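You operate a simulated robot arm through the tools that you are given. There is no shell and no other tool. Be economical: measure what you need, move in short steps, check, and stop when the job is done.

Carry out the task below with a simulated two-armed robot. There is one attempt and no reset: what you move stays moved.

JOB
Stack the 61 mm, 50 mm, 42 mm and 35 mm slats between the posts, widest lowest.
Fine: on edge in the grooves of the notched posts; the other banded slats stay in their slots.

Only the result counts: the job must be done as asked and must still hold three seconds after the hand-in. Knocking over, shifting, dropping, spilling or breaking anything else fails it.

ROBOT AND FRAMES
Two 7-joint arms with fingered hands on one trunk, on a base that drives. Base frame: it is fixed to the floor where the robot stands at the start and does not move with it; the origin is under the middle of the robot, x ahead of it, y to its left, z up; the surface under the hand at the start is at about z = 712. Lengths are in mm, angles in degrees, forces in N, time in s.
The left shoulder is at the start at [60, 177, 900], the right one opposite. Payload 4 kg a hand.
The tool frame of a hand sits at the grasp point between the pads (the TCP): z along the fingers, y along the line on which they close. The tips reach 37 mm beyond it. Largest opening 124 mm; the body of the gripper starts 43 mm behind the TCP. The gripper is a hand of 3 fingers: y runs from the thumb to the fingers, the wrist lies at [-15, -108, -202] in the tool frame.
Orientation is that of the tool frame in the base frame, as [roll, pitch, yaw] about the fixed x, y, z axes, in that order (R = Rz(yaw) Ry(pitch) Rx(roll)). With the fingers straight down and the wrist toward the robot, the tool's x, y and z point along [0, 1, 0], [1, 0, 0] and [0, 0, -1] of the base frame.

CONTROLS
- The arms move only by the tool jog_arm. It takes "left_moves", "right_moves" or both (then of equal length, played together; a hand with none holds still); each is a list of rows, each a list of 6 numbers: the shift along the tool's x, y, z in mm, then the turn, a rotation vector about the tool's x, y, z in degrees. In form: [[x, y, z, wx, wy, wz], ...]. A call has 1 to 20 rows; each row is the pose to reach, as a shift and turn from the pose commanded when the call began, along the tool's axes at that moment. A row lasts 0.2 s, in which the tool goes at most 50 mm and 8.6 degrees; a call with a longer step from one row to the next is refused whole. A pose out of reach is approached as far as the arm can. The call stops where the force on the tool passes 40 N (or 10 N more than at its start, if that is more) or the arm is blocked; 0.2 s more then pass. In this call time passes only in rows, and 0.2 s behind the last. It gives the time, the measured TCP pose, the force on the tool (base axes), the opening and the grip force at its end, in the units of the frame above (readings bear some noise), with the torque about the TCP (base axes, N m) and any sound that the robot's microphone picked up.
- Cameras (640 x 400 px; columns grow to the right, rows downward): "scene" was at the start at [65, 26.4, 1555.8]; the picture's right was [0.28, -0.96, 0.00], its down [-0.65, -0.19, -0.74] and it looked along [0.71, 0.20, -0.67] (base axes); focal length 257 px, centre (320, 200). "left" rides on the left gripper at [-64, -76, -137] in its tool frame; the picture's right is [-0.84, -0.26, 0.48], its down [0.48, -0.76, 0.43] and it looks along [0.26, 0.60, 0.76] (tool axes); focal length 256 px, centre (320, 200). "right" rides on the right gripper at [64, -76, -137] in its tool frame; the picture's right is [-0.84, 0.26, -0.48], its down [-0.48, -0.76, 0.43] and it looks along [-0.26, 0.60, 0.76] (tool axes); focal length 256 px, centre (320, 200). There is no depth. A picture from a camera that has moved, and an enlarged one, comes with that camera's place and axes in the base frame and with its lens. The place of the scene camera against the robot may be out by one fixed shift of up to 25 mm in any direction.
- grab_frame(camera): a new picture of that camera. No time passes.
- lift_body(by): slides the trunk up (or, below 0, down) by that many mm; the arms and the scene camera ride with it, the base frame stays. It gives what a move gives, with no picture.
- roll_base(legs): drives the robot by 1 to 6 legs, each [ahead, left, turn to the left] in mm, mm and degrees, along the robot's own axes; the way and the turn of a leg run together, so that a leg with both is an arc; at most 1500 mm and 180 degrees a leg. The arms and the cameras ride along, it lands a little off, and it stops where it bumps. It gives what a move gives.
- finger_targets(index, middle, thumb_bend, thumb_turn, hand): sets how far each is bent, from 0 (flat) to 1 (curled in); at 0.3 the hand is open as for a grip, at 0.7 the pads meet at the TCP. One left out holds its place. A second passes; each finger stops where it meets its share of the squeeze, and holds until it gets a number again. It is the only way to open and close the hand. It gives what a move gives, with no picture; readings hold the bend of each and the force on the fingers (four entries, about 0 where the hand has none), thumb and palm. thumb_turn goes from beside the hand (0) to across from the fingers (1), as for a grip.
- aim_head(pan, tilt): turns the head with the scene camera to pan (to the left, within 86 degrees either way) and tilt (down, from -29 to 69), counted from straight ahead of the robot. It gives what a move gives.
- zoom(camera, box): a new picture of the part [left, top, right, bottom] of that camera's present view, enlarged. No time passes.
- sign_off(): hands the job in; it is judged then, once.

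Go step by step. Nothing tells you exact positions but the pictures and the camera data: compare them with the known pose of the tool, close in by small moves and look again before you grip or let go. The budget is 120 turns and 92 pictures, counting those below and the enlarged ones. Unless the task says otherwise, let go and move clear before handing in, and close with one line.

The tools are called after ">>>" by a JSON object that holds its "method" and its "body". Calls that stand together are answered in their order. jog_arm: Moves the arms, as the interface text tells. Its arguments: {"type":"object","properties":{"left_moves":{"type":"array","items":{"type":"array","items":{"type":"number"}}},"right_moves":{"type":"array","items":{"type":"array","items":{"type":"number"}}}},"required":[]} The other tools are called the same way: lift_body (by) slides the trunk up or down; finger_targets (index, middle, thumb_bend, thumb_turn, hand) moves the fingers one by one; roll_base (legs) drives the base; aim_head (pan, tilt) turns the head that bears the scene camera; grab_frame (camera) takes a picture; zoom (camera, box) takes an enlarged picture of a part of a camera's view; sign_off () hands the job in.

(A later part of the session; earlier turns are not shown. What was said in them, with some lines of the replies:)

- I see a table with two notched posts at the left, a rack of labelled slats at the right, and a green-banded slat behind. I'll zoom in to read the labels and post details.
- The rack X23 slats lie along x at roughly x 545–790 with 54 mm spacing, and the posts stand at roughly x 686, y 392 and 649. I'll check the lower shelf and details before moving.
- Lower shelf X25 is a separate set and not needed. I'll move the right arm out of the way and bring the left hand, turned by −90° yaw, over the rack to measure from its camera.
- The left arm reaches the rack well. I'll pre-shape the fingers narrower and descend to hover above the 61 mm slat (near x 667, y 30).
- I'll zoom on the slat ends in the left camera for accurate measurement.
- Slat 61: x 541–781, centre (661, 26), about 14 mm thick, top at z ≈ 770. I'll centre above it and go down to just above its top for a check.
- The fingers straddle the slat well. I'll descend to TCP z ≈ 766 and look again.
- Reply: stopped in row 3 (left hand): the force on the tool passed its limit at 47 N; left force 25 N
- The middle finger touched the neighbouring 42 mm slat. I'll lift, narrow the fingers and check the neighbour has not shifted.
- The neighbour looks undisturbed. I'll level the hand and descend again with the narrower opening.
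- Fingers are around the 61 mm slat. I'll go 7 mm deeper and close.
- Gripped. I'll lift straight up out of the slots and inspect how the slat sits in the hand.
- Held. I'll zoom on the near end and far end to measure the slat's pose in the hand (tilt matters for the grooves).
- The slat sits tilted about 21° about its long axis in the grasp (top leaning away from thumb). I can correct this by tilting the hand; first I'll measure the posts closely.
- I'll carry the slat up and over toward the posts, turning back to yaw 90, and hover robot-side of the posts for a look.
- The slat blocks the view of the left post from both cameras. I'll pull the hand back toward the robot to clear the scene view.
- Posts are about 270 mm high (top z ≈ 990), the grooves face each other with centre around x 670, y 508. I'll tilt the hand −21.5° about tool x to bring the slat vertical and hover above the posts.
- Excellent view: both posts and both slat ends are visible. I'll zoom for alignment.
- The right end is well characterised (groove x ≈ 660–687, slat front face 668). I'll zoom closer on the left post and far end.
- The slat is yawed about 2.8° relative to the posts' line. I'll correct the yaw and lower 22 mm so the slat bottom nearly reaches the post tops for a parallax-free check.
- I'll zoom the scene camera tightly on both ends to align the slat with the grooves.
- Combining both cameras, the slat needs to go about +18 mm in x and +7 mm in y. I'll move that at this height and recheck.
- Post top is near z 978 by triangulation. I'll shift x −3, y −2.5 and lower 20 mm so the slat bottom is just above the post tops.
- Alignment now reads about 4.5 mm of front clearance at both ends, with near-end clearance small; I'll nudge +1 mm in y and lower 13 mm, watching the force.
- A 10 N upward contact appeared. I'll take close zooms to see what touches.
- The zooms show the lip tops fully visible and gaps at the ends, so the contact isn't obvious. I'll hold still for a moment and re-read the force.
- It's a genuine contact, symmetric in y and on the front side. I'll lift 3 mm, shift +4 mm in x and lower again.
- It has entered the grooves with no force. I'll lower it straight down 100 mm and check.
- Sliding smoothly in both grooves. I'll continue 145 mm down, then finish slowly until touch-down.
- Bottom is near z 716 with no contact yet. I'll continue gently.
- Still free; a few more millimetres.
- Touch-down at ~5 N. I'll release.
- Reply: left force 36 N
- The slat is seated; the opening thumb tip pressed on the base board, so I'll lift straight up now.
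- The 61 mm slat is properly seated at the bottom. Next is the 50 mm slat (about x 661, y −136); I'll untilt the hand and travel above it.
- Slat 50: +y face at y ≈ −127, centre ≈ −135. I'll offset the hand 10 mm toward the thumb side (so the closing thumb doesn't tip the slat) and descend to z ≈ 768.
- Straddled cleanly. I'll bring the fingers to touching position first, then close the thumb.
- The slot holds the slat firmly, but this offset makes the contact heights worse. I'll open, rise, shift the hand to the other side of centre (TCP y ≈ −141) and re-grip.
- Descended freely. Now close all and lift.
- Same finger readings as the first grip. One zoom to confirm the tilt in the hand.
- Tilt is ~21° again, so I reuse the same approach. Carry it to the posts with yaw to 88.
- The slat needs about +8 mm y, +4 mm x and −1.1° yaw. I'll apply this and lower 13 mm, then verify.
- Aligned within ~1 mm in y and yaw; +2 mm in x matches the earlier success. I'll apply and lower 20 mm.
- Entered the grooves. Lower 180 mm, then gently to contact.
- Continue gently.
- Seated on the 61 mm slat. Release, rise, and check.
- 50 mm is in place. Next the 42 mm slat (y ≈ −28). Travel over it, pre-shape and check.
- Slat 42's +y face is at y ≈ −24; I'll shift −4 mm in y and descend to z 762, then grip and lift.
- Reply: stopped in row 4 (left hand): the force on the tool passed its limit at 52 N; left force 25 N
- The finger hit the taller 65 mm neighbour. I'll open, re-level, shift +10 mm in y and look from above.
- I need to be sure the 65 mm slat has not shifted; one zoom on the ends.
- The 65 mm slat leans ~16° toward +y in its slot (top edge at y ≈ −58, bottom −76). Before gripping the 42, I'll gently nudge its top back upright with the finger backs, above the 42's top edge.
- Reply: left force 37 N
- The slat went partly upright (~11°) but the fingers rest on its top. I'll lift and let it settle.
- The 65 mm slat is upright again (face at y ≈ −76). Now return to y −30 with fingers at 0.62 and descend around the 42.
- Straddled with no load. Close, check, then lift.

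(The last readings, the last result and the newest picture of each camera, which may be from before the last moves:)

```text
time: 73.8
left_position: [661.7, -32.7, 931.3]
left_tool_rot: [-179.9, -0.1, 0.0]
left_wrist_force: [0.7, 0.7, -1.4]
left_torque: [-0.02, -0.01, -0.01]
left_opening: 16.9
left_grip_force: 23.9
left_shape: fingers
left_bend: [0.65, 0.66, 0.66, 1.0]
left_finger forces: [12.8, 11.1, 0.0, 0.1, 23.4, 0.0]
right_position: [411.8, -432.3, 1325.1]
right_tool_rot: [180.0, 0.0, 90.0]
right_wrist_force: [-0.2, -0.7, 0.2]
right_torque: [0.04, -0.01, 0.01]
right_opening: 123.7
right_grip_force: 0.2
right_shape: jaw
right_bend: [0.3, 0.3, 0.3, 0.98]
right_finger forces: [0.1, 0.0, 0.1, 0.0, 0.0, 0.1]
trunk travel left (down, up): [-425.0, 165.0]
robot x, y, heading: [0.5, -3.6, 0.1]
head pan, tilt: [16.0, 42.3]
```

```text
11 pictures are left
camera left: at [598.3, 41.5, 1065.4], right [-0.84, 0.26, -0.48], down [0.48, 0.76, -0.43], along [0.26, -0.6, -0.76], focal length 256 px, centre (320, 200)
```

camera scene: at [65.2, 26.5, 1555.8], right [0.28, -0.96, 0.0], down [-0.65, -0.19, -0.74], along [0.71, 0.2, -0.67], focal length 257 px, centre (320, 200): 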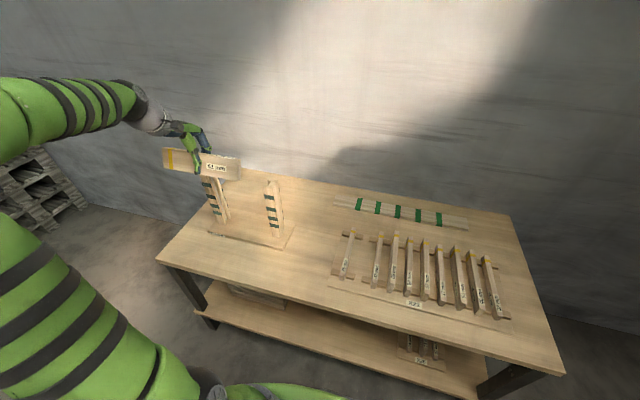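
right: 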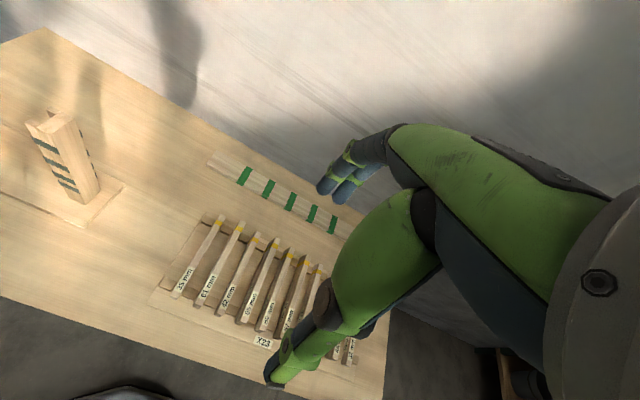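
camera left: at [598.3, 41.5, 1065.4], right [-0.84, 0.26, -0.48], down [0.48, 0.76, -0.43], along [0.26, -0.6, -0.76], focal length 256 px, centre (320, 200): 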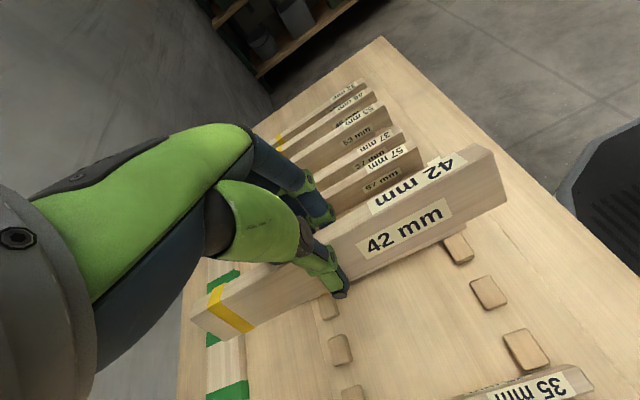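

The 42 is held with the same geometry (tilt ≈ 21°, yaw offset ≈ 2–3°). Carry it to the posts.

>>> {"method": "jog_arm", "body": {"left_moves": [[0, -5, -45, 0, 0, 0], [0, -25, -85, 0, 0, -3], [-4, -58, -115, 0, 0, -9], [-9, -94, -140, 0, 0, -15], [-14, -132, -160, 0, 0, -21], [-20, -170, -176, 0, 0, -27], [-26, -209, -188, 0, 0, -33], [-32, -248, -196, 0, 0, -39], [-38, -288, -200, 0, 0, -45], [-44, -328, -200, 0, 0, -51], [-50, -368, -200, 0, 0, -57], [-57, -408, -200, 0, 0, -63], [-63, -446, -200, 0, 0, -69], [-69, -480, -200, 0, 0, -75], [-74, -510, -200, 0, 0, -80], [-78, -534, -200, 0, 0, -84], [-81, -545.5, -200, 0, 0, -87]]}}

>>> {"method": "jog_arm", "body": {"left_moves": [[1, 25, 10, -7, 0, 0], [2.5, 50, 30, -14, 0, 0], [4, 78, 60, -21, 0, 0], [4.4, 84.9, 80, -21, 0, 0]]}}

>>> {"method": "zoom", "body": {"camera": "left", "box": [430, 140, 590, 240]}}

>>> {"method": "zoom", "body": {"camera": "left", "box": [180, 260, 340, 360]}}

```text
time: 77.4
left_position: [579.1, 513.1, 1131.1]
left_tool_rot: [179.9, 0.0, 87.1]
left_wrist_force: [-0.3, 0.6, -1.1]
left_torque: [0.01, 0.0, -0.03]
left_opening: 17.1
left_grip_force: 22.8
left_shape: fingers
left_bend: [0.65, 0.66, 0.66, 1.0]
left_finger forces: [12.7, 10.8, 0.0, 0.0, 23.1, 0.1]
right_position: [410.2, -432.6, 1324.6]
right_tool_rot: [179.9, 0.0, 90.2]
right_wrist_force: [-1.2, 0.1, -0.4]
right_torque: [-0.01, -0.01, 0.01]
right_opening: 123.7
right_grip_force: 0.0
right_shape: jaw
right_bend: [0.3, 0.3, 0.3, 0.98]
right_finger forces: [0.0, 0.0, 0.1, 0.0, 0.0, 0.1]
trunk travel left (down, up): [-425.0, 165.0]
robot x, y, heading: [1.5, -4.3, -0.1]
head pan, tilt: [16.0, 42.3]
```

```text
time: 78.4
left_position: [664.5, 515.3, 1048.9]
left_tool_rot: [158.9, 0.0, 87.2]
left_wrist_force: [-0.2, -0.1, -0.7]
left_torque: [0.03, -0.03, 0.04]
left_opening: 16.8
left_grip_force: 23.2
left_shape: fingers
left_bend: [0.65, 0.66, 0.66, 1.0]
left_finger forces: [12.4, 10.5, 0.1, 0.0, 22.8, 0.0]
right_position: [411.7, -433.9, 1324.6]
right_tool_rot: [-179.9, 0.0, 90.1]
right_wrist_force: [-0.4, 0.2, 0.1]
right_torque: [-0.01, 0.0, -0.01]
right_opening: 123.7
right_grip_force: 0.1
right_shape: jaw
right_bend: [0.3, 0.3, 0.3, 0.98]
right_finger forces: [0.0, 0.0, 0.0, 0.0, 0.0, 0.0]
trunk travel left (down, up): [-425.0, 165.0]
robot x, y, heading: [0.4, -2.8, -0.2]
head pan, tilt: [16.0, 42.3]
```

```text
4.00 times, centred on (510, 190) of left
camera zoom: at [542.2, 456.0, 1147.9], right [-0.11, -0.83, -0.54], down [-0.53, 0.51, -0.68], along [0.84, 0.21, -0.49], focal length 1024 px, centre (-440, 240)
```

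zoom: 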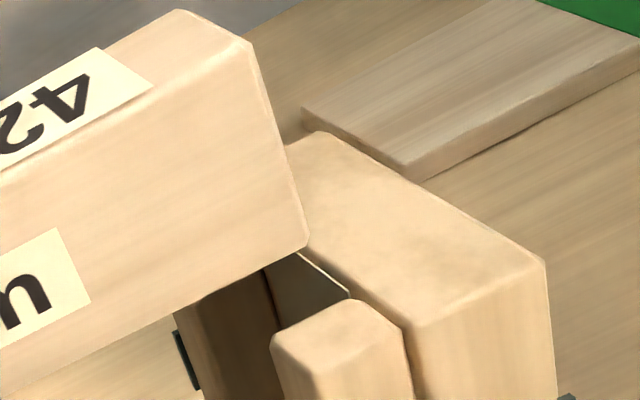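

```text
4.00 times, centred on (260, 310) of left
camera zoom: at [542.2, 456.0, 1147.9], right [-0.11, -0.83, -0.54], down [-0.53, 0.51, -0.68], along [0.84, 0.21, -0.49], focal length 1024 px, centre (560, -240)
```

zoom: 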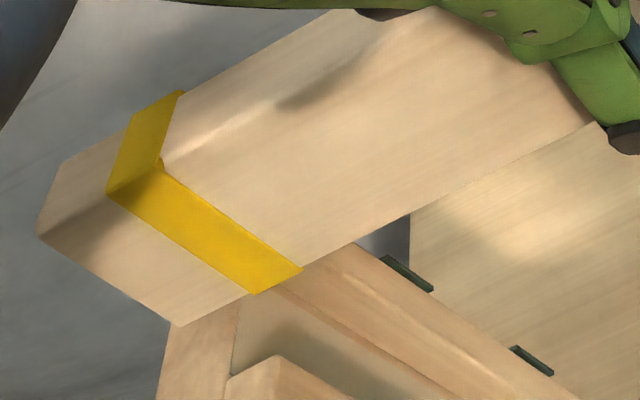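

Slight corrections: x +4.5, y −2.4, yaw +1.2°, tilt −1°. Then lower into the grooves while monitoring force.

>>> {"method": "jog_arm", "body": {"left_moves": [[-2.2, 4.3, 1.7, -1, 0.43, -1.12], [-2.2, 0.7, 11, -1, 0.43, -1.12], [-2.2, -2.1, 18.5, -1, 0.43, -1.12], [-2.2, -4.3, 24.1, -1, 0.43, -1.12]]}}

```text
time: 79.4
left_position: [668.9, 512.7, 1025.7]
left_tool_rot: [157.9, -0.1, 88.2]
left_wrist_force: [-0.4, 1.1, -0.9]
left_torque: [-0.03, 0.01, -0.02]
left_opening: 16.6
left_grip_force: 22.7
left_shape: fingers
left_bend: [0.65, 0.66, 0.66, 1.0]
left_finger forces: [12.3, 10.4, 0.0, 0.0, 22.7, 0.1]
right_position: [410.7, -433.2, 1324.2]
right_tool_rot: [180.0, -0.1, 90.1]
right_wrist_force: [0.1, 0.1, 0.3]
right_torque: [0.0, 0.0, 0.0]
right_opening: 123.7
right_grip_force: 0.0
right_shape: jaw
right_bend: [0.3, 0.3, 0.3, 0.98]
right_finger forces: [0.1, 0.1, 0.1, 0.1, 0.1, 0.0]
trunk travel left (down, up): [-425.0, 165.0]
robot x, y, heading: [1.5, 0.9, -0.0]
head pan, tilt: [16.0, 42.3]
```

No contact below the post top level, so it is in. Lower toward the stack (top ≈ z 819).

>>> {"method": "jog_arm", "body": {"left_moves": [[0, -2.2, 5.6, 0, 0, 0], [0, -4.5, 11.1, 0, 0, 0], [0, -11.2, 27.8, 0, 0, 0], [0, -20.6, 51, 0, 0, 0], [0, -30, 74.2, 0, 0, 0], [0, -39.3, 97.3, 0, 0, 0], [0, -46.8, 115.9, 0, 0, 0], [0, -51.7, 128, 0, 0, 0]]}}

>>> {"method": "jog_arm", "body": {"left_moves": [[0, -1.1, 2.8, 0, 0, 0], [0, -2.2, 5.6, 0, 0, 0]]}}

```text
time: 81.2
left_position: [669.7, 510.6, 889.5]
left_tool_rot: [158.0, -0.1, 88.3]
left_wrist_force: [-0.9, -0.2, -1.0]
left_torque: [-0.01, 0.01, 0.02]
left_opening: 16.8
left_grip_force: 22.5
left_shape: fingers
left_bend: [0.65, 0.66, 0.66, 1.0]
left_finger forces: [12.4, 10.4, 0.0, 0.1, 22.7, 0.1]
right_position: [411.1, -433.0, 1324.2]
right_tool_rot: [180.0, 0.0, 90.0]
right_wrist_force: [0.2, -0.4, 1.0]
right_torque: [0.01, 0.0, 0.01]
right_opening: 123.7
right_grip_force: 0.0
right_shape: jaw
right_bend: [0.3, 0.3, 0.3, 0.98]
right_finger forces: [0.0, 0.1, 0.0, 0.0, 0.0, 0.1]
trunk travel left (down, up): [-425.0, 165.0]
robot x, y, heading: [-0.2, -1.7, -0.3]
head pan, tilt: [16.0, 42.3]
```

```text
time: 81.8
left_position: [669.2, 511.8, 882.3]
left_tool_rot: [158.0, 0.0, 88.3]
left_wrist_force: [-0.1, -0.2, 0.4]
left_torque: [0.0, 0.02, 0.01]
left_opening: 16.7
left_grip_force: 22.7
left_shape: fingers
left_bend: [0.65, 0.66, 0.66, 1.0]
left_finger forces: [12.3, 10.4, 0.0, 0.1, 22.6, 0.0]
right_position: [410.3, -433.4, 1323.7]
right_tool_rot: [180.0, 0.0, 90.1]
right_wrist_force: [0.2, 0.8, -0.2]
right_torque: [0.01, -0.01, -0.03]
right_opening: 123.6
right_grip_force: 0.1
right_shape: jaw
right_bend: [0.3, 0.3, 0.3, 0.98]
right_finger forces: [0.0, 0.0, 0.0, 0.0, 0.0, 0.1]
trunk travel left (down, up): [-425.0, 165.0]
robot x, y, heading: [2.0, 2.0, 0.3]
head pan, tilt: [16.0, 42.3]
```

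>>> {"method": "jog_arm", "body": {"left_moves": [[0, -1.1, 2.8, 0, 0, 0], [0, -1.9, 4.6, 0, 0, 0]]}}

```text
time: 82.4
left_position: [670.2, 512.6, 876.3]
left_tool_rot: [157.9, 0.0, 88.2]
left_wrist_force: [0.8, -0.2, -0.6]
left_torque: [-0.01, 0.02, 0.01]
left_opening: 16.7
left_grip_force: 23.0
left_shape: fingers
left_bend: [0.65, 0.66, 0.66, 1.0]
left_finger forces: [12.2, 10.4, 0.1, 0.1, 22.7, 0.0]
right_position: [411.1, -432.7, 1325.2]
right_tool_rot: [-179.9, 0.1, 90.0]
right_wrist_force: [-0.8, -0.1, 0.4]
right_torque: [-0.01, -0.01, 0.02]
right_opening: 123.6
right_grip_force: 0.0
right_shape: jaw
right_bend: [0.3, 0.3, 0.3, 0.98]
right_finger forces: [0.0, 0.0, 0.0, 0.0, 0.0, 0.1]
trunk travel left (down, up): [-425.0, 165.0]
robot x, y, heading: [-0.2, 0.7, 0.0]
head pan, tilt: [16.0, 42.3]
```

Near contact; a little further.

>>> {"method": "jog_arm", "body": {"left_moves": [[0, -0.9, 2.3, 0, 0, 0], [0, -1.5, 3.7, 0, 0, 0]]}}

```text
time: 83.0
left_position: [668.9, 511.2, 874.0]
left_tool_rot: [157.8, -0.1, 88.2]
left_wrist_force: [-1.6, -0.6, 8.8]
left_torque: [0.01, -0.15, -0.01]
left_opening: 16.9
left_grip_force: 24.2
left_shape: fingers
left_bend: [0.65, 0.66, 0.66, 1.0]
left_finger forces: [12.4, 11.1, 0.0, 0.1, 25.2, 0.0]
right_position: [410.5, -432.3, 1324.9]
right_tool_rot: [-180.0, 0.1, 90.0]
right_wrist_force: [0.8, 0.0, -0.1]
right_torque: [0.04, 0.03, 0.02]
right_opening: 123.6
right_grip_force: 0.0
right_shape: jaw
right_bend: [0.3, 0.3, 0.3, 0.98]
right_finger forces: [0.0, 0.0, 0.1, 0.1, 0.0, 0.1]
trunk travel left (down, up): [-425.0, 165.0]
robot x, y, heading: [-2.4, -1.1, 0.1]
head pan, tilt: [16.0, 42.3]
```

Seated on the 50. Release, rise, and untilt.

>>> {"method": "finger_targets", "body": {"hand": "left", "index": 0.52, "middle": 0.52, "thumb_bend": 0.52}}

>>> {"method": "jog_arm", "body": {"left_moves": [[0, 3.7, -9.3, 0, 0, 0], [0, 9.4, -23, 0, 0, 0], [0, 18.7, -46.4, 0, 0, 0], [0, 33, -83, 0, 0, 0], [0, 50, -124, 0, 0, 0], [0, 67, -166, 0, 0, 0], [0, 84, -207, 0, 0, 0], [0, 97, -240, 7, 0, 0], [0, 109, -270, 14.5, 0, 0], [0, 120, -297, 22, 0, 0]]}}

>>> {"method": "zoom", "body": {"camera": "scene", "box": [180, 160, 324, 250]}}

```text
time: 84.0
left_position: [668.2, 510.5, 872.8]
left_tool_rot: [157.9, -0.1, 88.2]
left_wrist_force: [-0.3, 0.3, -0.1]
left_torque: [-0.02, 0.01, 0.01]
left_opening: 55.6
left_grip_force: 0.1
left_shape: fingers
left_bend: [0.52, 0.52, 0.52, 1.0]
left_finger forces: [0.1, 0.0, 0.0, 0.0, 0.0, 0.0]
right_position: [410.5, -432.4, 1324.5]
right_tool_rot: [180.0, 0.0, 90.1]
right_wrist_force: [-0.4, 0.3, 0.2]
right_torque: [-0.02, -0.01, -0.01]
right_opening: 123.6
right_grip_force: 0.0
right_shape: jaw
right_bend: [0.3, 0.3, 0.3, 0.98]
right_finger forces: [0.1, 0.0, 0.0, 0.0, 0.0, 0.0]
trunk travel left (down, up): [-425.0, 165.0]
robot x, y, heading: [-0.9, -2.2, 0.0]
head pan, tilt: [16.0, 42.3]
```

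```text
time: 86.2
left_position: [670.0, 510.0, 1193.3]
left_tool_rot: [180.0, 0.0, 88.2]
left_wrist_force: [-0.3, 0.0, -0.3]
left_torque: [0.04, 0.0, -0.02]
left_opening: 55.8
left_grip_force: 0.1
left_shape: fingers
left_bend: [0.52, 0.52, 0.52, 1.0]
left_finger forces: [0.1, 0.0, 0.0, 0.0, 0.0, 0.0]
right_position: [411.4, -433.0, 1323.8]
right_tool_rot: [-180.0, 0.0, 90.1]
right_wrist_force: [-0.1, 0.0, 0.1]
right_torque: [0.0, 0.03, -0.01]
right_opening: 123.7
right_grip_force: 0.1
right_shape: jaw
right_bend: [0.3, 0.3, 0.3, 0.98]
right_finger forces: [0.0, 0.0, 0.1, 0.1, 0.0, 0.0]
trunk travel left (down, up): [-425.0, 165.0]
robot x, y, heading: [1.0, 1.6, 0.5]
head pan, tilt: [16.0, 42.3]
```

```text
4.44 times, centred on (252, 205) of scene
camera zoom: at [65.6, 26.2, 1555.8], right [0.28, -0.96, 0.0], down [-0.65, -0.19, -0.74], along [0.71, 0.2, -0.67], focal length 1143 px, centre (622, 178)
```

zoom: 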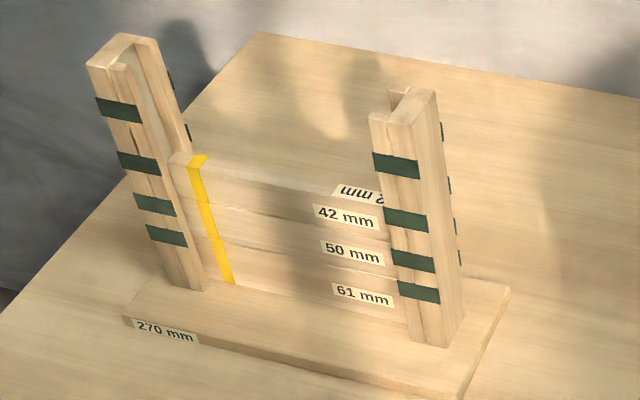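

Three slats are stacked properly. Now the last: the 35 mm slat (y ≈ 79). Travel over it.

>>> {"method": "jog_arm", "body": {"left_moves": [[-20, 0, 0, 0, 0, 5], [-48, 0, 0, 0, 0, 11], [-78, 1, 5, 0, 0, 17], [-108, 1, 18, 0, 0, 23], [-138, 1, 36, 0, 0, 29], [-168, 2, 56, 0, 0, 35], [-198, 2, 78, 0, 0, 41], [-228, 2, 100, 0, 0, 47], [-258, 3, 124, 0, 0, 53], [-288, 3, 148, 0, 0, 59], [-318, 3, 172, 0, 0, 65], [-346, 4, 198, 0, 0, 71], [-372, 4, 226, 0, 0, 77], [-398, 4, 255, 0, 0, 82], [-420, 4, 280, 0, 0, 86], [-431, 4.5, 293, 0, 0, 88.2]]}}

>>> {"method": "finger_targets", "body": {"hand": "left", "index": 0.6, "middle": 0.6, "thumb_bend": 0.56}}

>>> {"method": "grab_frame", "body": {"camera": "left"}}

```text
time: 89.6
left_position: [660.9, 78.9, 900.3]
left_tool_rot: [-180.0, -0.2, 0.1]
left_wrist_force: [0.0, 0.0, -0.6]
left_torque: [0.02, 0.05, 0.04]
left_opening: 55.9
left_grip_force: 0.2
left_shape: fingers
left_bend: [0.52, 0.52, 0.52, 1.0]
left_finger forces: [0.0, 0.1, 0.0, 0.0, 0.0, 0.0]
right_position: [411.5, -431.7, 1324.2]
right_tool_rot: [-180.0, 0.0, 90.0]
right_wrist_force: [0.1, 0.4, -0.1]
right_torque: [-0.02, 0.01, 0.03]
right_opening: 123.7
right_grip_force: 0.0
right_shape: jaw
right_bend: [0.3, 0.3, 0.3, 0.98]
right_finger forces: [0.1, 0.1, 0.1, 0.0, 0.0, 0.0]
trunk travel left (down, up): [-425.0, 165.0]
robot x, y, heading: [1.8, 4.3, 0.1]
head pan, tilt: [16.0, 42.3]
```

```text
time: 90.6
left_position: [660.2, 79.7, 900.4]
left_tool_rot: [-180.0, -0.1, 0.1]
left_wrist_force: [0.7, 0.5, 0.2]
left_torque: [-0.01, -0.02, -0.02]
left_opening: 37.7
left_grip_force: 0.0
left_shape: fingers
left_bend: [0.6, 0.6, 0.56, 1.0]
left_finger forces: [0.0, 0.0, 0.0, 0.0, 0.0, 0.0]
right_position: [411.5, -433.3, 1324.7]
right_tool_rot: [-180.0, -0.1, 90.1]
right_wrist_force: [0.1, -0.3, 0.5]
right_torque: [0.0, 0.01, 0.0]
right_opening: 123.6
right_grip_force: 0.1
right_shape: jaw
right_bend: [0.3, 0.3, 0.3, 0.98]
right_finger forces: [0.0, 0.0, 0.0, 0.0, 0.0, 0.1]
trunk travel left (down, up): [-425.0, 165.0]
robot x, y, heading: [0.6, 0.9, 0.1]
head pan, tilt: [16.0, 42.3]
```

```text
7 pictures are left
camera left: at [597.2, 154.9, 1035.0], right [-0.84, 0.26, -0.48], down [0.48, 0.76, -0.43], along [0.26, -0.6, -0.76], focal length 256 px, centre (320, 200)
```

left: 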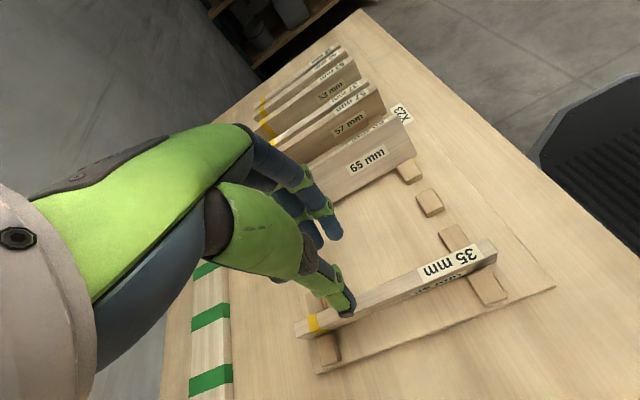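

Slat 35 face at y ≈ 89, hand at y 79.5 is well placed. Descend to z ≈ 756, grip, then lift.

>>> {"method": "jog_arm", "body": {"left_moves": [[1, 0, 40, 0, 0, 0], [1, 0, 80, 0, 0, 0], [1, 0, 110, 0, 0, 0], [1, 0, 128, 0, 0, 0], [1, 0, 143, 0, 0, 0]]}}

```text
time: 91.8
left_position: [661.2, 80.6, 757.8]
left_tool_rot: [-180.0, -0.1, 0.0]
left_wrist_force: [0.7, 0.2, -0.4]
left_torque: [0.01, 0.01, -0.01]
left_opening: 37.8
left_grip_force: 0.2
left_shape: fingers
left_bend: [0.6, 0.6, 0.56, 1.0]
left_finger forces: [0.1, 0.1, 0.1, 0.0, 0.3, 0.0]
right_position: [411.6, -432.5, 1325.4]
right_tool_rot: [-180.0, 0.0, 90.1]
right_wrist_force: [0.8, 0.1, 0.7]
right_torque: [-0.03, 0.0, 0.02]
right_opening: 123.5
right_grip_force: 0.1
right_shape: jaw
right_bend: [0.3, 0.3, 0.3, 0.98]
right_finger forces: [0.0, 0.1, 0.0, 0.0, 0.0, 0.0]
trunk travel left (down, up): [-425.0, 165.0]
robot x, y, heading: [-2.7, 1.8, -0.2]
head pan, tilt: [16.0, 42.3]
```

>>> {"method": "finger_targets", "body": {"hand": "left", "index": 0.76, "middle": 0.76, "thumb_bend": 0.76}}

>>> {"method": "jog_arm", "body": {"left_moves": [[0, 0, -15, 0, 0, 0], [0, 0, -40, 0, 0, 0], [0, 0, -80, 0, 0, 0], [0, 0, -120, 0, 0, 0], [0, 0, -172, 0, 0, 0]]}}

>>> {"method": "grab_frame", "body": {"camera": "left"}}

```text
time: 92.8
left_position: [661.7, 80.0, 757.2]
left_tool_rot: [180.0, -0.2, 0.0]
left_wrist_force: [0.1, -0.1, -0.1]
left_torque: [0.0, 0.03, -0.04]
left_opening: 17.3
left_grip_force: 23.3
left_shape: fingers
left_bend: [0.66, 0.67, 0.65, 1.0]
left_finger forces: [11.3, 12.0, 0.0, 0.0, 23.3, 0.1]
right_position: [410.9, -433.0, 1325.4]
right_tool_rot: [-180.0, 0.0, 90.1]
right_wrist_force: [0.5, 0.7, -0.9]
right_torque: [-0.03, 0.02, 0.02]
right_opening: 123.8
right_grip_force: 0.0
right_shape: jaw
right_bend: [0.3, 0.3, 0.3, 0.98]
right_finger forces: [0.0, 0.1, 0.1, 0.0, 0.0, 0.0]
trunk travel left (down, up): [-425.0, 165.0]
robot x, y, heading: [0.2, -0.2, -0.2]
head pan, tilt: [16.0, 42.3]
```

```text
refused: row 5 steps farther than a row can; nothing moved
```

```text
6 pictures are left
camera left: at [598.5, 155.0, 892.1], right [-0.84, 0.26, -0.48], down [0.48, 0.76, -0.43], along [0.26, -0.6, -0.76], focal length 256 px, centre (320, 200)
```

left: 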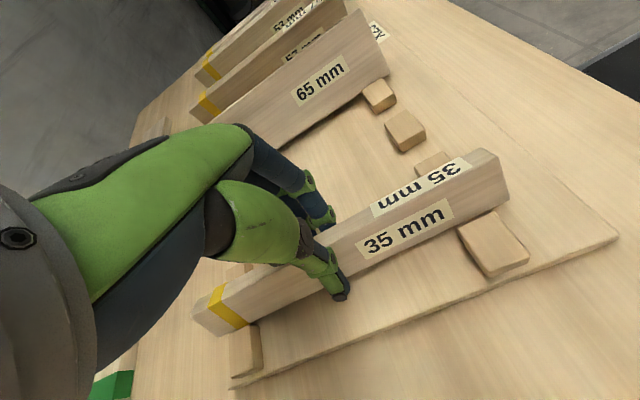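

Grip is good (the last lift was refused for step size). Lift and carry to the posts in one go.

>>> {"method": "jog_arm", "body": {"left_moves": [[0, 0, -15, 0, 0, 0], [0, 0, -40, 0, 0, 0], [0, 0, -80, 0, 0, 0], [0, 0, -120, 0, 0, 0], [0, 0, -165, 0, 0, 0], [0, -10, -205, 0, 0, -3], [-5, -35, -240, 0, 0, -9], [-10, -65, -270, 0, 0, -15.5], [-16, -98, -295, 0, 0, -22], [-22, -132, -318, 0, 0, -28.5], [-28, -166, -338, 0, 0, -35], [-34, -201, -355, 0, 0, -41.5], [-40, -236, -366, 0, 0, -48], [-47, -272, -373, 0, 0, -54.5], [-54, -308, -373, 0, 0, -61], [-60, -344, -373, 0, 0, -67.5], [-66, -378, -373, 0, 0, -74], [-71, -406, -373, 0, 0, -80], [-75, -424, -373, 0, 0, -85], [-78, -433, -373, 0, 0, -88.5]]}}

>>> {"method": "jog_arm", "body": {"left_moves": [[0.6, 25, 10, -7, 0, 0], [1.2, 50, 30, -14, 0, 0], [1.9, 75, 60, -21, 0, 0], [2.2, 84, 80, -22.5, 0, 0]]}}

>>> {"method": "zoom", "body": {"camera": "left", "box": [430, 140, 590, 240]}}

>>> {"method": "zoom", "body": {"camera": "left", "box": [180, 260, 340, 360]}}

```text
time: 97.0
left_position: [582.1, 513.3, 1130.2]
left_tool_rot: [179.9, 0.1, 88.6]
left_wrist_force: [-0.4, 0.3, -1.0]
left_torque: [0.01, 0.01, 0.0]
left_opening: 17.1
left_grip_force: 22.9
left_shape: fingers
left_bend: [0.66, 0.67, 0.65, 1.0]
left_finger forces: [11.6, 11.1, 0.1, 0.0, 22.4, 0.1]
right_position: [411.5, -432.6, 1324.7]
right_tool_rot: [-180.0, 0.0, 90.1]
right_wrist_force: [-0.5, 0.3, -0.2]
right_torque: [0.0, 0.02, 0.0]
right_opening: 123.6
right_grip_force: 0.0
right_shape: jaw
right_bend: [0.3, 0.3, 0.3, 0.98]
right_finger forces: [0.1, 0.0, 0.0, 0.0, 0.0, 0.0]
trunk travel left (down, up): [-425.0, 165.0]
robot x, y, heading: [-1.5, 2.1, -0.0]
head pan, tilt: [16.0, 42.3]
```

```text
time: 98.0
left_position: [666.9, 513.8, 1050.5]
left_tool_rot: [157.4, 0.0, 88.6]
left_wrist_force: [-0.3, 1.3, -0.6]
left_torque: [-0.03, 0.03, -0.01]
left_opening: 17.0
left_grip_force: 21.7
left_shape: fingers
left_bend: [0.66, 0.67, 0.65, 1.0]
left_finger forces: [11.3, 10.7, 0.0, 0.0, 22.1, 0.0]
right_position: [411.0, -431.9, 1324.7]
right_tool_rot: [179.9, -0.1, 90.2]
right_wrist_force: [0.3, -0.9, -0.2]
right_torque: [-0.01, 0.0, 0.01]
right_opening: 123.8
right_grip_force: 0.1
right_shape: jaw
right_bend: [0.3, 0.3, 0.3, 0.98]
right_finger forces: [0.1, 0.1, 0.0, 0.0, 0.1, 0.0]
trunk travel left (down, up): [-425.0, 165.0]
robot x, y, heading: [0.4, 0.9, 0.3]
head pan, tilt: [16.0, 42.3]
```

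```text
4.00 times, centred on (510, 190) of left
camera zoom: at [543.7, 452.2, 1144.8], right [-0.07, -0.84, -0.54], down [-0.52, 0.5, -0.69], along [0.85, 0.23, -0.47], focal length 1024 px, centre (-440, 240)
```

zoom: 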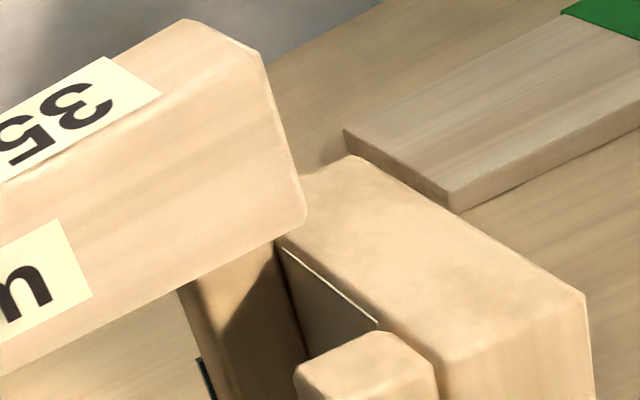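

```text
4.00 times, centred on (260, 310) of left
camera zoom: at [543.7, 452.2, 1144.8], right [-0.07, -0.84, -0.54], down [-0.52, 0.5, -0.69], along [0.85, 0.23, -0.47], focal length 1024 px, centre (560, -240)
```

zoom: 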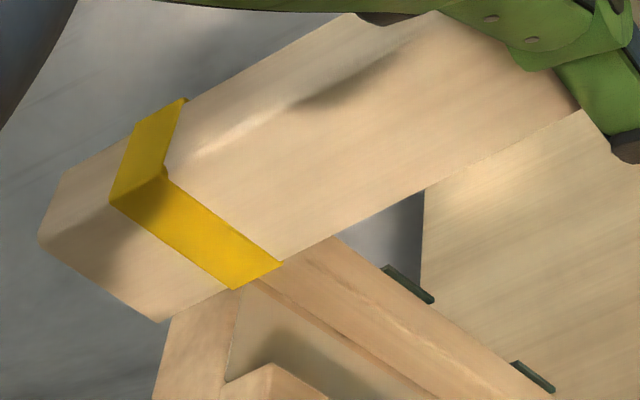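

Alignment very close: x +2.2, y −0.8, yaw −1.0°. Apply and lower into the grooves.

>>> {"method": "jog_arm", "body": {"left_moves": [[-0.75, 2.05, 0.85, 0, -0.38, 0.92], [-0.75, -2.5, 11.9, 0, -0.38, 0.92], [-0.75, -6.0, 20.2, 0, -0.38, 0.92], [-0.75, -8.2, 25.8, 0, -0.38, 0.92], [-0.75, -10.2, 30.4, 0, -0.38, 0.92]]}}

```text
time: 99.2
left_position: [668.7, 511.5, 1018.3]
left_tool_rot: [157.4, 0.0, 87.5]
left_wrist_force: [0.2, -0.2, -0.9]
left_torque: [0.01, 0.05, 0.02]
left_opening: 16.9
left_grip_force: 22.0
left_shape: fingers
left_bend: [0.66, 0.67, 0.65, 1.0]
left_finger forces: [11.3, 10.6, 0.0, 0.0, 21.8, 0.1]
right_position: [410.6, -434.0, 1324.9]
right_tool_rot: [-180.0, 0.0, 90.1]
right_wrist_force: [0.8, 0.4, 0.3]
right_torque: [-0.03, 0.0, -0.02]
right_opening: 123.8
right_grip_force: 0.1
right_shape: jaw
right_bend: [0.3, 0.3, 0.3, 0.98]
right_finger forces: [0.1, 0.0, 0.1, 0.0, 0.0, 0.1]
trunk travel left (down, up): [-425.0, 165.0]
robot x, y, heading: [2.6, 3.9, 0.0]
head pan, tilt: [16.0, 42.3]
```

In, with no contact. Lower toward the stack top (≈ z 861).

>>> {"method": "jog_arm", "body": {"left_moves": [[0, -2.3, 5.5, 0, 0, 0], [0, -4.6, 11.1, 0, 0, 0], [0, -11.5, 27.7, 0, 0, 0], [0, -19.1, 46.2, 0, 0, 0], [0, -26.8, 64.7, 0, 0, 0], [0, -32.5, 78.5, 0, 0, 0], [0, -36.4, 87.8, 0, 0, 0]]}}

>>> {"method": "jog_arm", "body": {"left_moves": [[0, -1.1, 2.8, 0, 0, 0], [0, -2.3, 5.5, 0, 0, 0]]}}

```text
time: 100.8
left_position: [669.2, 513.0, 922.3]
left_tool_rot: [157.5, 0.1, 87.4]
left_wrist_force: [0.0, 0.1, -0.7]
left_torque: [-0.01, 0.0, 0.02]
left_opening: 16.9
left_grip_force: 22.3
left_shape: fingers
left_bend: [0.66, 0.67, 0.65, 1.0]
left_finger forces: [11.2, 10.6, 0.0, 0.0, 22.0, 0.1]
right_position: [410.4, -433.1, 1323.6]
right_tool_rot: [-180.0, 0.1, 90.1]
right_wrist_force: [0.6, 0.1, -0.5]
right_torque: [0.03, 0.02, -0.02]
right_opening: 123.9
right_grip_force: 0.1
right_shape: jaw
right_bend: [0.3, 0.3, 0.3, 0.98]
right_finger forces: [0.0, 0.0, 0.0, 0.0, 0.1, 0.1]
trunk travel left (down, up): [-425.0, 165.0]
robot x, y, heading: [-1.1, 2.1, -0.1]
head pan, tilt: [16.0, 42.3]
```

```text
time: 101.4
left_position: [668.7, 512.4, 916.1]
left_tool_rot: [157.5, 0.0, 87.5]
left_wrist_force: [-1.0, 0.2, -0.6]
left_torque: [0.04, 0.02, -0.03]
left_opening: 16.9
left_grip_force: 22.3
left_shape: fingers
left_bend: [0.66, 0.67, 0.65, 1.0]
left_finger forces: [11.4, 10.5, 0.0, 0.1, 22.0, 0.0]
right_position: [410.8, -432.4, 1324.8]
right_tool_rot: [179.9, 0.0, 90.1]
right_wrist_force: [0.3, -0.3, -0.3]
right_torque: [-0.02, 0.01, 0.01]
right_opening: 123.6
right_grip_force: 0.2
right_shape: jaw
right_bend: [0.3, 0.3, 0.3, 0.98]
right_finger forces: [0.0, 0.0, 0.1, 0.0, 0.0, 0.0]
trunk travel left (down, up): [-425.0, 165.0]
robot x, y, heading: [-1.7, 2.7, -0.2]
head pan, tilt: [16.0, 42.3]
```

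>>> {"method": "jog_arm", "body": {"left_moves": [[0, -1.0, 2.3, 0, 0, 0], [0, -1.7, 4.2, 0, 0, 0]]}}

```text
time: 102.0
left_position: [668.9, 512.2, 912.5]
left_tool_rot: [157.4, 0.0, 87.6]
left_wrist_force: [-0.5, -0.8, -1.5]
left_torque: [0.0, 0.01, -0.02]
left_opening: 17.1
left_grip_force: 22.0
left_shape: fingers
left_bend: [0.66, 0.67, 0.65, 1.0]
left_finger forces: [11.3, 10.7, 0.0, 0.0, 22.0, 0.0]
right_position: [411.3, -431.9, 1323.3]
right_tool_rot: [180.0, 0.0, 90.0]
right_wrist_force: [1.3, -0.4, 0.2]
right_torque: [-0.01, -0.01, 0.01]
right_opening: 123.6
right_grip_force: 0.0
right_shape: jaw
right_bend: [0.3, 0.3, 0.3, 0.98]
right_finger forces: [0.0, 0.0, 0.1, 0.0, 0.0, 0.0]
trunk travel left (down, up): [-425.0, 165.0]
robot x, y, heading: [0.1, -2.3, 0.3]
head pan, tilt: [16.0, 42.3]
```

>>> {"method": "jog_arm", "body": {"left_moves": [[0, -0.8, 1.9, 0, 0, 0], [0, -1.4, 3.3, 0, 0, 0]]}}

```text
time: 102.6
left_position: [669.4, 513.0, 911.2]
left_tool_rot: [157.2, -0.1, 87.5]
left_wrist_force: [-1.8, 1.0, 7.1]
left_torque: [-0.06, -0.08, -0.03]
left_opening: 17.2
left_grip_force: 23.5
left_shape: fingers
left_bend: [0.66, 0.67, 0.65, 1.0]
left_finger forces: [11.3, 11.2, 0.1, 0.0, 24.1, 0.0]
right_position: [410.8, -433.1, 1324.1]
right_tool_rot: [-179.9, 0.0, 90.0]
right_wrist_force: [0.3, 0.0, 0.2]
right_torque: [-0.01, -0.01, 0.0]
right_opening: 123.6
right_grip_force: 0.1
right_shape: jaw
right_bend: [0.3, 0.3, 0.3, 0.98]
right_finger forces: [0.0, 0.0, 0.0, 0.1, 0.1, 0.0]
trunk travel left (down, up): [-425.0, 165.0]
robot x, y, heading: [2.4, 1.7, -0.3]
head pan, tilt: [16.0, 42.3]
```

The 35 mm slat rests on the stack. Release, rise clear and look at the stack and the rack.

>>> {"method": "finger_targets", "body": {"hand": "left", "index": 0.52, "middle": 0.52, "thumb_bend": 0.52}}

>>> {"method": "jog_arm", "body": {"left_moves": [[0, 3.8, -9.2, 0, 0, 0], [0, 9.6, -23, 0, 0, 0], [0, 19, -46, 0, 0, 0], [0, 34, -83, 0, 0, 0], [0, 51, -123, 0, 0, 0], [0, 68, -164, 0, 0, 0], [0, 85, -205, 0, 0, 0], [0, 100, -242, 7, 0, 0], [0, 112, -270, 14.5, 0, 0], [0, 120, -290, 22.5, 0, 0]]}}

>>> {"method": "zoom", "body": {"camera": "scene", "box": [180, 160, 324, 250]}}

>>> {"method": "zoom", "body": {"camera": "scene", "box": [330, 190, 522, 310]}}

```text
time: 103.6
left_position: [669.7, 513.4, 909.9]
left_tool_rot: [157.5, 0.0, 87.5]
left_wrist_force: [-0.5, 0.2, 1.7]
left_torque: [-0.02, -0.01, 0.02]
left_opening: 55.7
left_grip_force: 0.1
left_shape: fingers
left_bend: [0.52, 0.52, 0.52, 1.0]
left_finger forces: [0.0, 0.0, 0.0, 0.1, 0.0, 0.1]
right_position: [410.6, -432.1, 1324.6]
right_tool_rot: [180.0, -0.1, 90.1]
right_wrist_force: [1.2, 0.3, 0.5]
right_torque: [0.0, -0.02, -0.02]
right_opening: 123.6
right_grip_force: 0.0
right_shape: jaw
right_bend: [0.3, 0.3, 0.3, 0.98]
right_finger forces: [0.0, 0.1, 0.0, 0.0, 0.1, 0.1]
trunk travel left (down, up): [-425.0, 165.0]
robot x, y, heading: [-1.4, -0.4, 0.1]
head pan, tilt: [16.0, 42.3]
```

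```text
time: 105.8
left_position: [669.1, 513.2, 1221.7]
left_tool_rot: [-179.9, 0.0, 87.6]
left_wrist_force: [0.4, 0.5, 0.2]
left_torque: [-0.02, -0.01, -0.04]
left_opening: 55.7
left_grip_force: 0.0
left_shape: fingers
left_bend: [0.52, 0.52, 0.52, 1.0]
left_finger forces: [0.0, 0.1, 0.1, 0.0, 0.0, 0.0]
right_position: [411.7, -433.1, 1324.1]
right_tool_rot: [180.0, 0.1, 90.1]
right_wrist_force: [-0.8, -0.1, 0.5]
right_torque: [0.01, 0.05, 0.02]
right_opening: 123.8
right_grip_force: 0.1
right_shape: jaw
right_bend: [0.3, 0.3, 0.3, 0.98]
right_finger forces: [0.0, 0.1, 0.0, 0.0, 0.0, 0.0]
trunk travel left (down, up): [-425.0, 165.0]
robot x, y, heading: [0.8, -1.9, 0.0]
head pan, tilt: [16.0, 42.3]
```

```text
4.44 times, centred on (252, 205) of scene
camera zoom: at [65.8, 26.3, 1555.8], right [0.28, -0.96, 0.0], down [-0.65, -0.19, -0.74], along [0.71, 0.2, -0.67], focal length 1143 px, centre (622, 178)
```

zoom: 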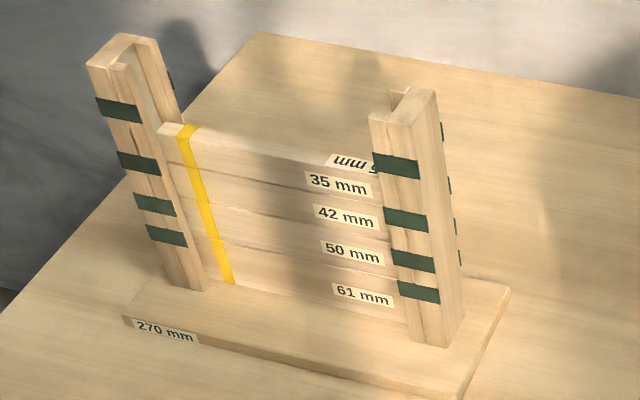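

```text
3.33 times, centred on (426, 250) of scene
camera zoom: at [65.8, 26.3, 1555.8], right [0.28, -0.96, 0.0], down [-0.65, -0.19, -0.74], along [0.71, 0.2, -0.67], focal length 858 px, centre (-33, 33)
```

zoom: 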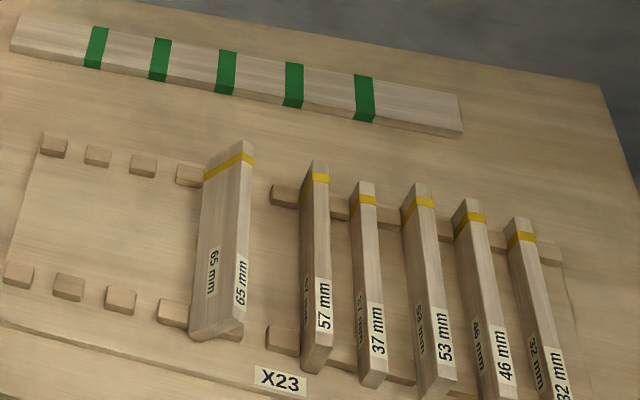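

The stack is complete and correct. However the 65 mm slat leans clearly (~25°, top toward −y) in its slot after the 42 was lifted; I'll set it upright by a gentle sideways push from the empty 50-slot side, using the closed fingers' flat side.

>>> {"method": "finger_targets", "body": {"hand": "left", "index": 0.68, "middle": 0.68, "thumb_bend": 0.68}}

>>> {"method": "jog_arm", "body": {"left_moves": [[-30, 1, 0, 0, 0, 0], [-70, 2, 0, 0, 0, 0], [-110, 3, 0, 0, 0, 0], [-150, 5, 0, 0, 0, 0], [-190, 6, 10, 0, 0, 0], [-230, 7, 25, 0, 0, 0], [-270, 8, 45, 0, 0, -0.5], [-310, 10, 65, 0, 0, -1], [-350, 11, 88, 0, 0, -1.5], [-390, 12, 112, 0, 0, -2], [-430, 13, 136, 0, 0, -2.4], [-468, 14, 160, 0, 0, -2.4], [-506, 15, 185, 0, 0, -2.4], [-544, 16, 212, 0, 0, -2.4], [-580, 17, 240, 0, 0, -2.4], [-612, 18, 270, 0, 0, -2.4], [-640, 19, 300, 0, 0, -2.4], [-662.8, 19.8, 330, 0, 0, -2.4]]}}

>>> {"method": "grab_frame", "body": {"camera": "left"}}

```text
time: 106.8
left_position: [670.3, 512.9, 1222.0]
left_tool_rot: [179.8, 0.1, 87.6]
left_wrist_force: [-0.6, 0.1, -0.1]
left_torque: [0.02, 0.03, 0.01]
left_opening: 7.4
left_grip_force: 0.1
left_shape: fingers
left_bend: [0.68, 0.68, 0.68, 1.0]
left_finger forces: [0.0, 0.0, 0.0, 0.0, 0.0, 0.0]
right_position: [411.2, -434.3, 1324.4]
right_tool_rot: [180.0, -0.1, 90.1]
right_wrist_force: [-0.9, 0.0, -0.3]
right_torque: [0.0, -0.04, -0.03]
right_opening: 123.5
right_grip_force: 0.0
right_shape: jaw
right_bend: [0.3, 0.3, 0.3, 0.98]
right_finger forces: [0.1, 0.0, 0.1, 0.0, 0.0, 0.0]
trunk travel left (down, up): [-425.0, 165.0]
robot x, y, heading: [0.8, 0.2, 0.1]
head pan, tilt: [16.0, 42.3]
```

```text
time: 110.6
left_position: [661.7, -151.2, 892.7]
left_tool_rot: [180.0, 0.0, 89.8]
left_wrist_force: [-0.5, -0.1, -0.2]
left_torque: [0.02, 0.01, 0.04]
left_opening: 7.6
left_grip_force: 0.1
left_shape: fingers
left_bend: [0.68, 0.68, 0.68, 1.0]
left_finger forces: [0.0, 0.1, 0.0, 0.1, 0.0, 0.0]
right_position: [410.4, -434.4, 1324.5]
right_tool_rot: [-180.0, 0.0, 90.0]
right_wrist_force: [0.2, 0.0, 0.4]
right_torque: [0.0, 0.02, 0.0]
right_opening: 123.7
right_grip_force: 0.1
right_shape: jaw
right_bend: [0.3, 0.3, 0.3, 0.98]
right_finger forces: [0.1, 0.1, 0.0, 0.0, 0.0, 0.0]
trunk travel left (down, up): [-425.0, 165.0]
robot x, y, heading: [2.8, 4.0, 0.0]
head pan, tilt: [16.0, 42.3]
```

```text
1 pictures are left
camera left: at [586.0, -215.6, 1026.6], right [-0.26, -0.84, -0.48], down [-0.76, 0.48, -0.44], along [0.6, 0.25, -0.76], focal length 256 px, centre (320, 200)
```

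left: 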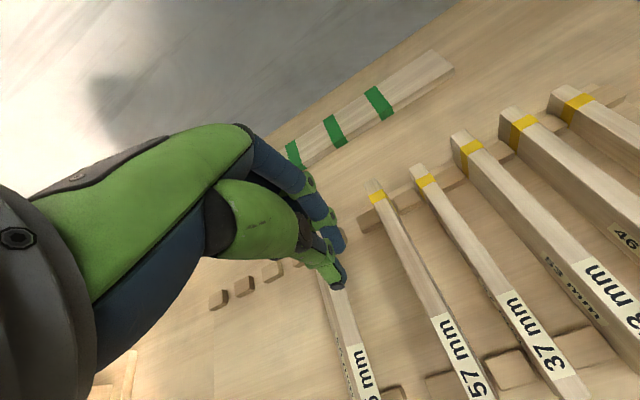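

The 65's top spans y −107…−126; the 57's face is at −190. I'll go down at y −158 in the free gap, then push slowly +y to y −118.

>>> {"method": "jog_arm", "body": {"left_moves": [[-7, 0, 30, 0, 0, 0], [-7, 0, 60, 0, 0, 0], [-7, 0, 85, 0, 0, 0], [-7, 0, 102, 0, 0, 0], [-7, 0, 112, 0, 0, 0]]}}

>>> {"method": "jog_arm", "body": {"left_moves": [[4, 0, 0, 0, 0, 0], [8, 0, 0, 0, 0, 0], [11, 0, 0, 0, 0, 0], [14, 0, 0, 0, 0, 0], [17, 0, 0, 0, 0, 0], [20, 0, 0, 0, 0, 0], [23, 0, 0, 0, 0, 0], [26, 0, 0, 0, 0, 0], [29, 0, 0, 0, 0, 0], [32, 0, 0, 0, 0, 0], [34, 0, 0, 0, 0, 0], [36, 0, 0, 0, 0, 0]]}}

```text
time: 111.8
left_position: [661.8, -157.8, 779.4]
left_tool_rot: [179.9, 0.0, 89.9]
left_wrist_force: [0.0, 0.4, -0.5]
left_torque: [-0.02, -0.01, 0.04]
left_opening: 7.6
left_grip_force: 0.1
left_shape: fingers
left_bend: [0.68, 0.68, 0.68, 1.0]
left_finger forces: [0.1, 0.0, 0.0, 0.1, 0.1, 0.0]
right_position: [411.2, -433.2, 1324.2]
right_tool_rot: [-180.0, -0.1, 90.1]
right_wrist_force: [-0.4, -0.5, 0.6]
right_torque: [-0.03, -0.01, 0.01]
right_opening: 123.7
right_grip_force: 0.2
right_shape: jaw
right_bend: [0.3, 0.3, 0.3, 0.98]
right_finger forces: [0.0, 0.1, 0.1, 0.0, 0.0, 0.0]
trunk travel left (down, up): [-425.0, 165.0]
robot x, y, heading: [0.5, 0.2, 0.0]
head pan, tilt: [16.0, 42.3]
```

```text
time: 114.4
left_position: [660.9, -121.0, 780.8]
left_tool_rot: [179.9, 0.0, 89.9]
left_wrist_force: [0.1, 0.8, -0.2]
left_torque: [0.02, 0.03, 0.05]
left_opening: 7.8
left_grip_force: 0.0
left_shape: fingers
left_bend: [0.68, 0.68, 0.68, 1.0]
left_finger forces: [0.0, 0.0, 0.0, 0.1, 0.1, 0.0]
right_position: [412.3, -432.8, 1324.8]
right_tool_rot: [-179.9, 0.0, 90.2]
right_wrist_force: [0.3, -0.5, 0.8]
right_torque: [-0.01, 0.01, 0.01]
right_opening: 123.8
right_grip_force: 0.1
right_shape: jaw
right_bend: [0.3, 0.3, 0.3, 0.98]
right_finger forces: [0.0, 0.0, 0.0, 0.0, 0.0, 0.1]
trunk travel left (down, up): [-425.0, 165.0]
robot x, y, heading: [0.0, 1.7, 0.2]
head pan, tilt: [16.0, 42.3]
```

No load, so it should have tipped upright. Withdraw, rise and move clear, then use the last picture to check.

>>> {"method": "jog_arm", "body": {"left_moves": [[-12, 0, 0, 0, 0, 0], [-32, 0, 0, 0, 0, 0], [-32, 0, -30, 0, 0, 0], [-32, 0, -70, 0, 0, 0], [-32, 0, -115, 0, 0, 0], [-32, 0, -160, 0, 0, 0], [-32, 0, -205, 0, 0, 0], [-32, 0, -250, 0, 0, 0], [-32, 0, -295, 0, 0, 0], [-10, -5, -335, 0, 0, 0], [25, -15, -365, 0, 0, 0], [65, -30, -385, 0, 0, 0], [108, -45, -395, 0, 0, 0], [152, -60, -400, 0, 0, 0], [197, -75, -400, 0, 0, 0], [242, -90, -400, 0, 0, 0], [287, -105, -400, 0, 0, 0], [332, -120, -400, 0, 0, 0], [377, -135, -400, 0, 0, 0], [420, -150, -400, 0, 0, 0]]}}

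>>> {"method": "grab_frame", "body": {"camera": "scene"}}

```text
time: 118.6
left_position: [509.5, 301.1, 1181.8]
left_tool_rot: [179.8, 0.0, 89.9]
left_wrist_force: [-0.7, 0.3, -0.6]
left_torque: [-0.04, 0.03, 0.01]
left_opening: 7.4
left_grip_force: 0.0
left_shape: fingers
left_bend: [0.68, 0.68, 0.68, 1.0]
left_finger forces: [0.1, 0.0, 0.1, 0.1, 0.0, 0.1]
right_position: [409.7, -433.2, 1324.0]
right_tool_rot: [180.0, 0.0, 90.1]
right_wrist_force: [-0.8, -0.3, -0.4]
right_torque: [0.01, 0.01, -0.04]
right_opening: 123.8
right_grip_force: 0.2
right_shape: jaw
right_bend: [0.3, 0.3, 0.3, 0.98]
right_finger forces: [0.1, 0.0, 0.0, 0.1, 0.1, 0.0]
trunk travel left (down, up): [-425.0, 165.0]
robot x, y, heading: [0.4, 0.6, -0.0]
head pan, tilt: [16.0, 42.3]
```

```text
0 pictures are left
camera scene: at [64.6, 27.0, 1555.9], right [0.28, -0.96, 0.0], down [-0.65, -0.19, -0.74], along [0.71, 0.2, -0.67], focal length 257 px, centre (320, 200)
```

scene: 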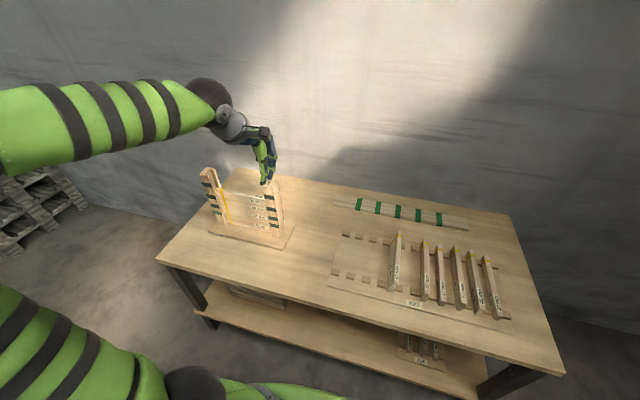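

The 65 mm slat looks upright in its slot again, the four slats are stacked between the posts, and both hands are clear. I'm handing in.

>>> {"method": "sign_off", "body": {}}

```text
The job is handed in.
```

The 61, 50, 42 and 35 mm slats are stacked on edge in the post grooves, widest lowest; the other slats are still in their slots, though I knocked the 65 mm one askew and pushed it upright again.
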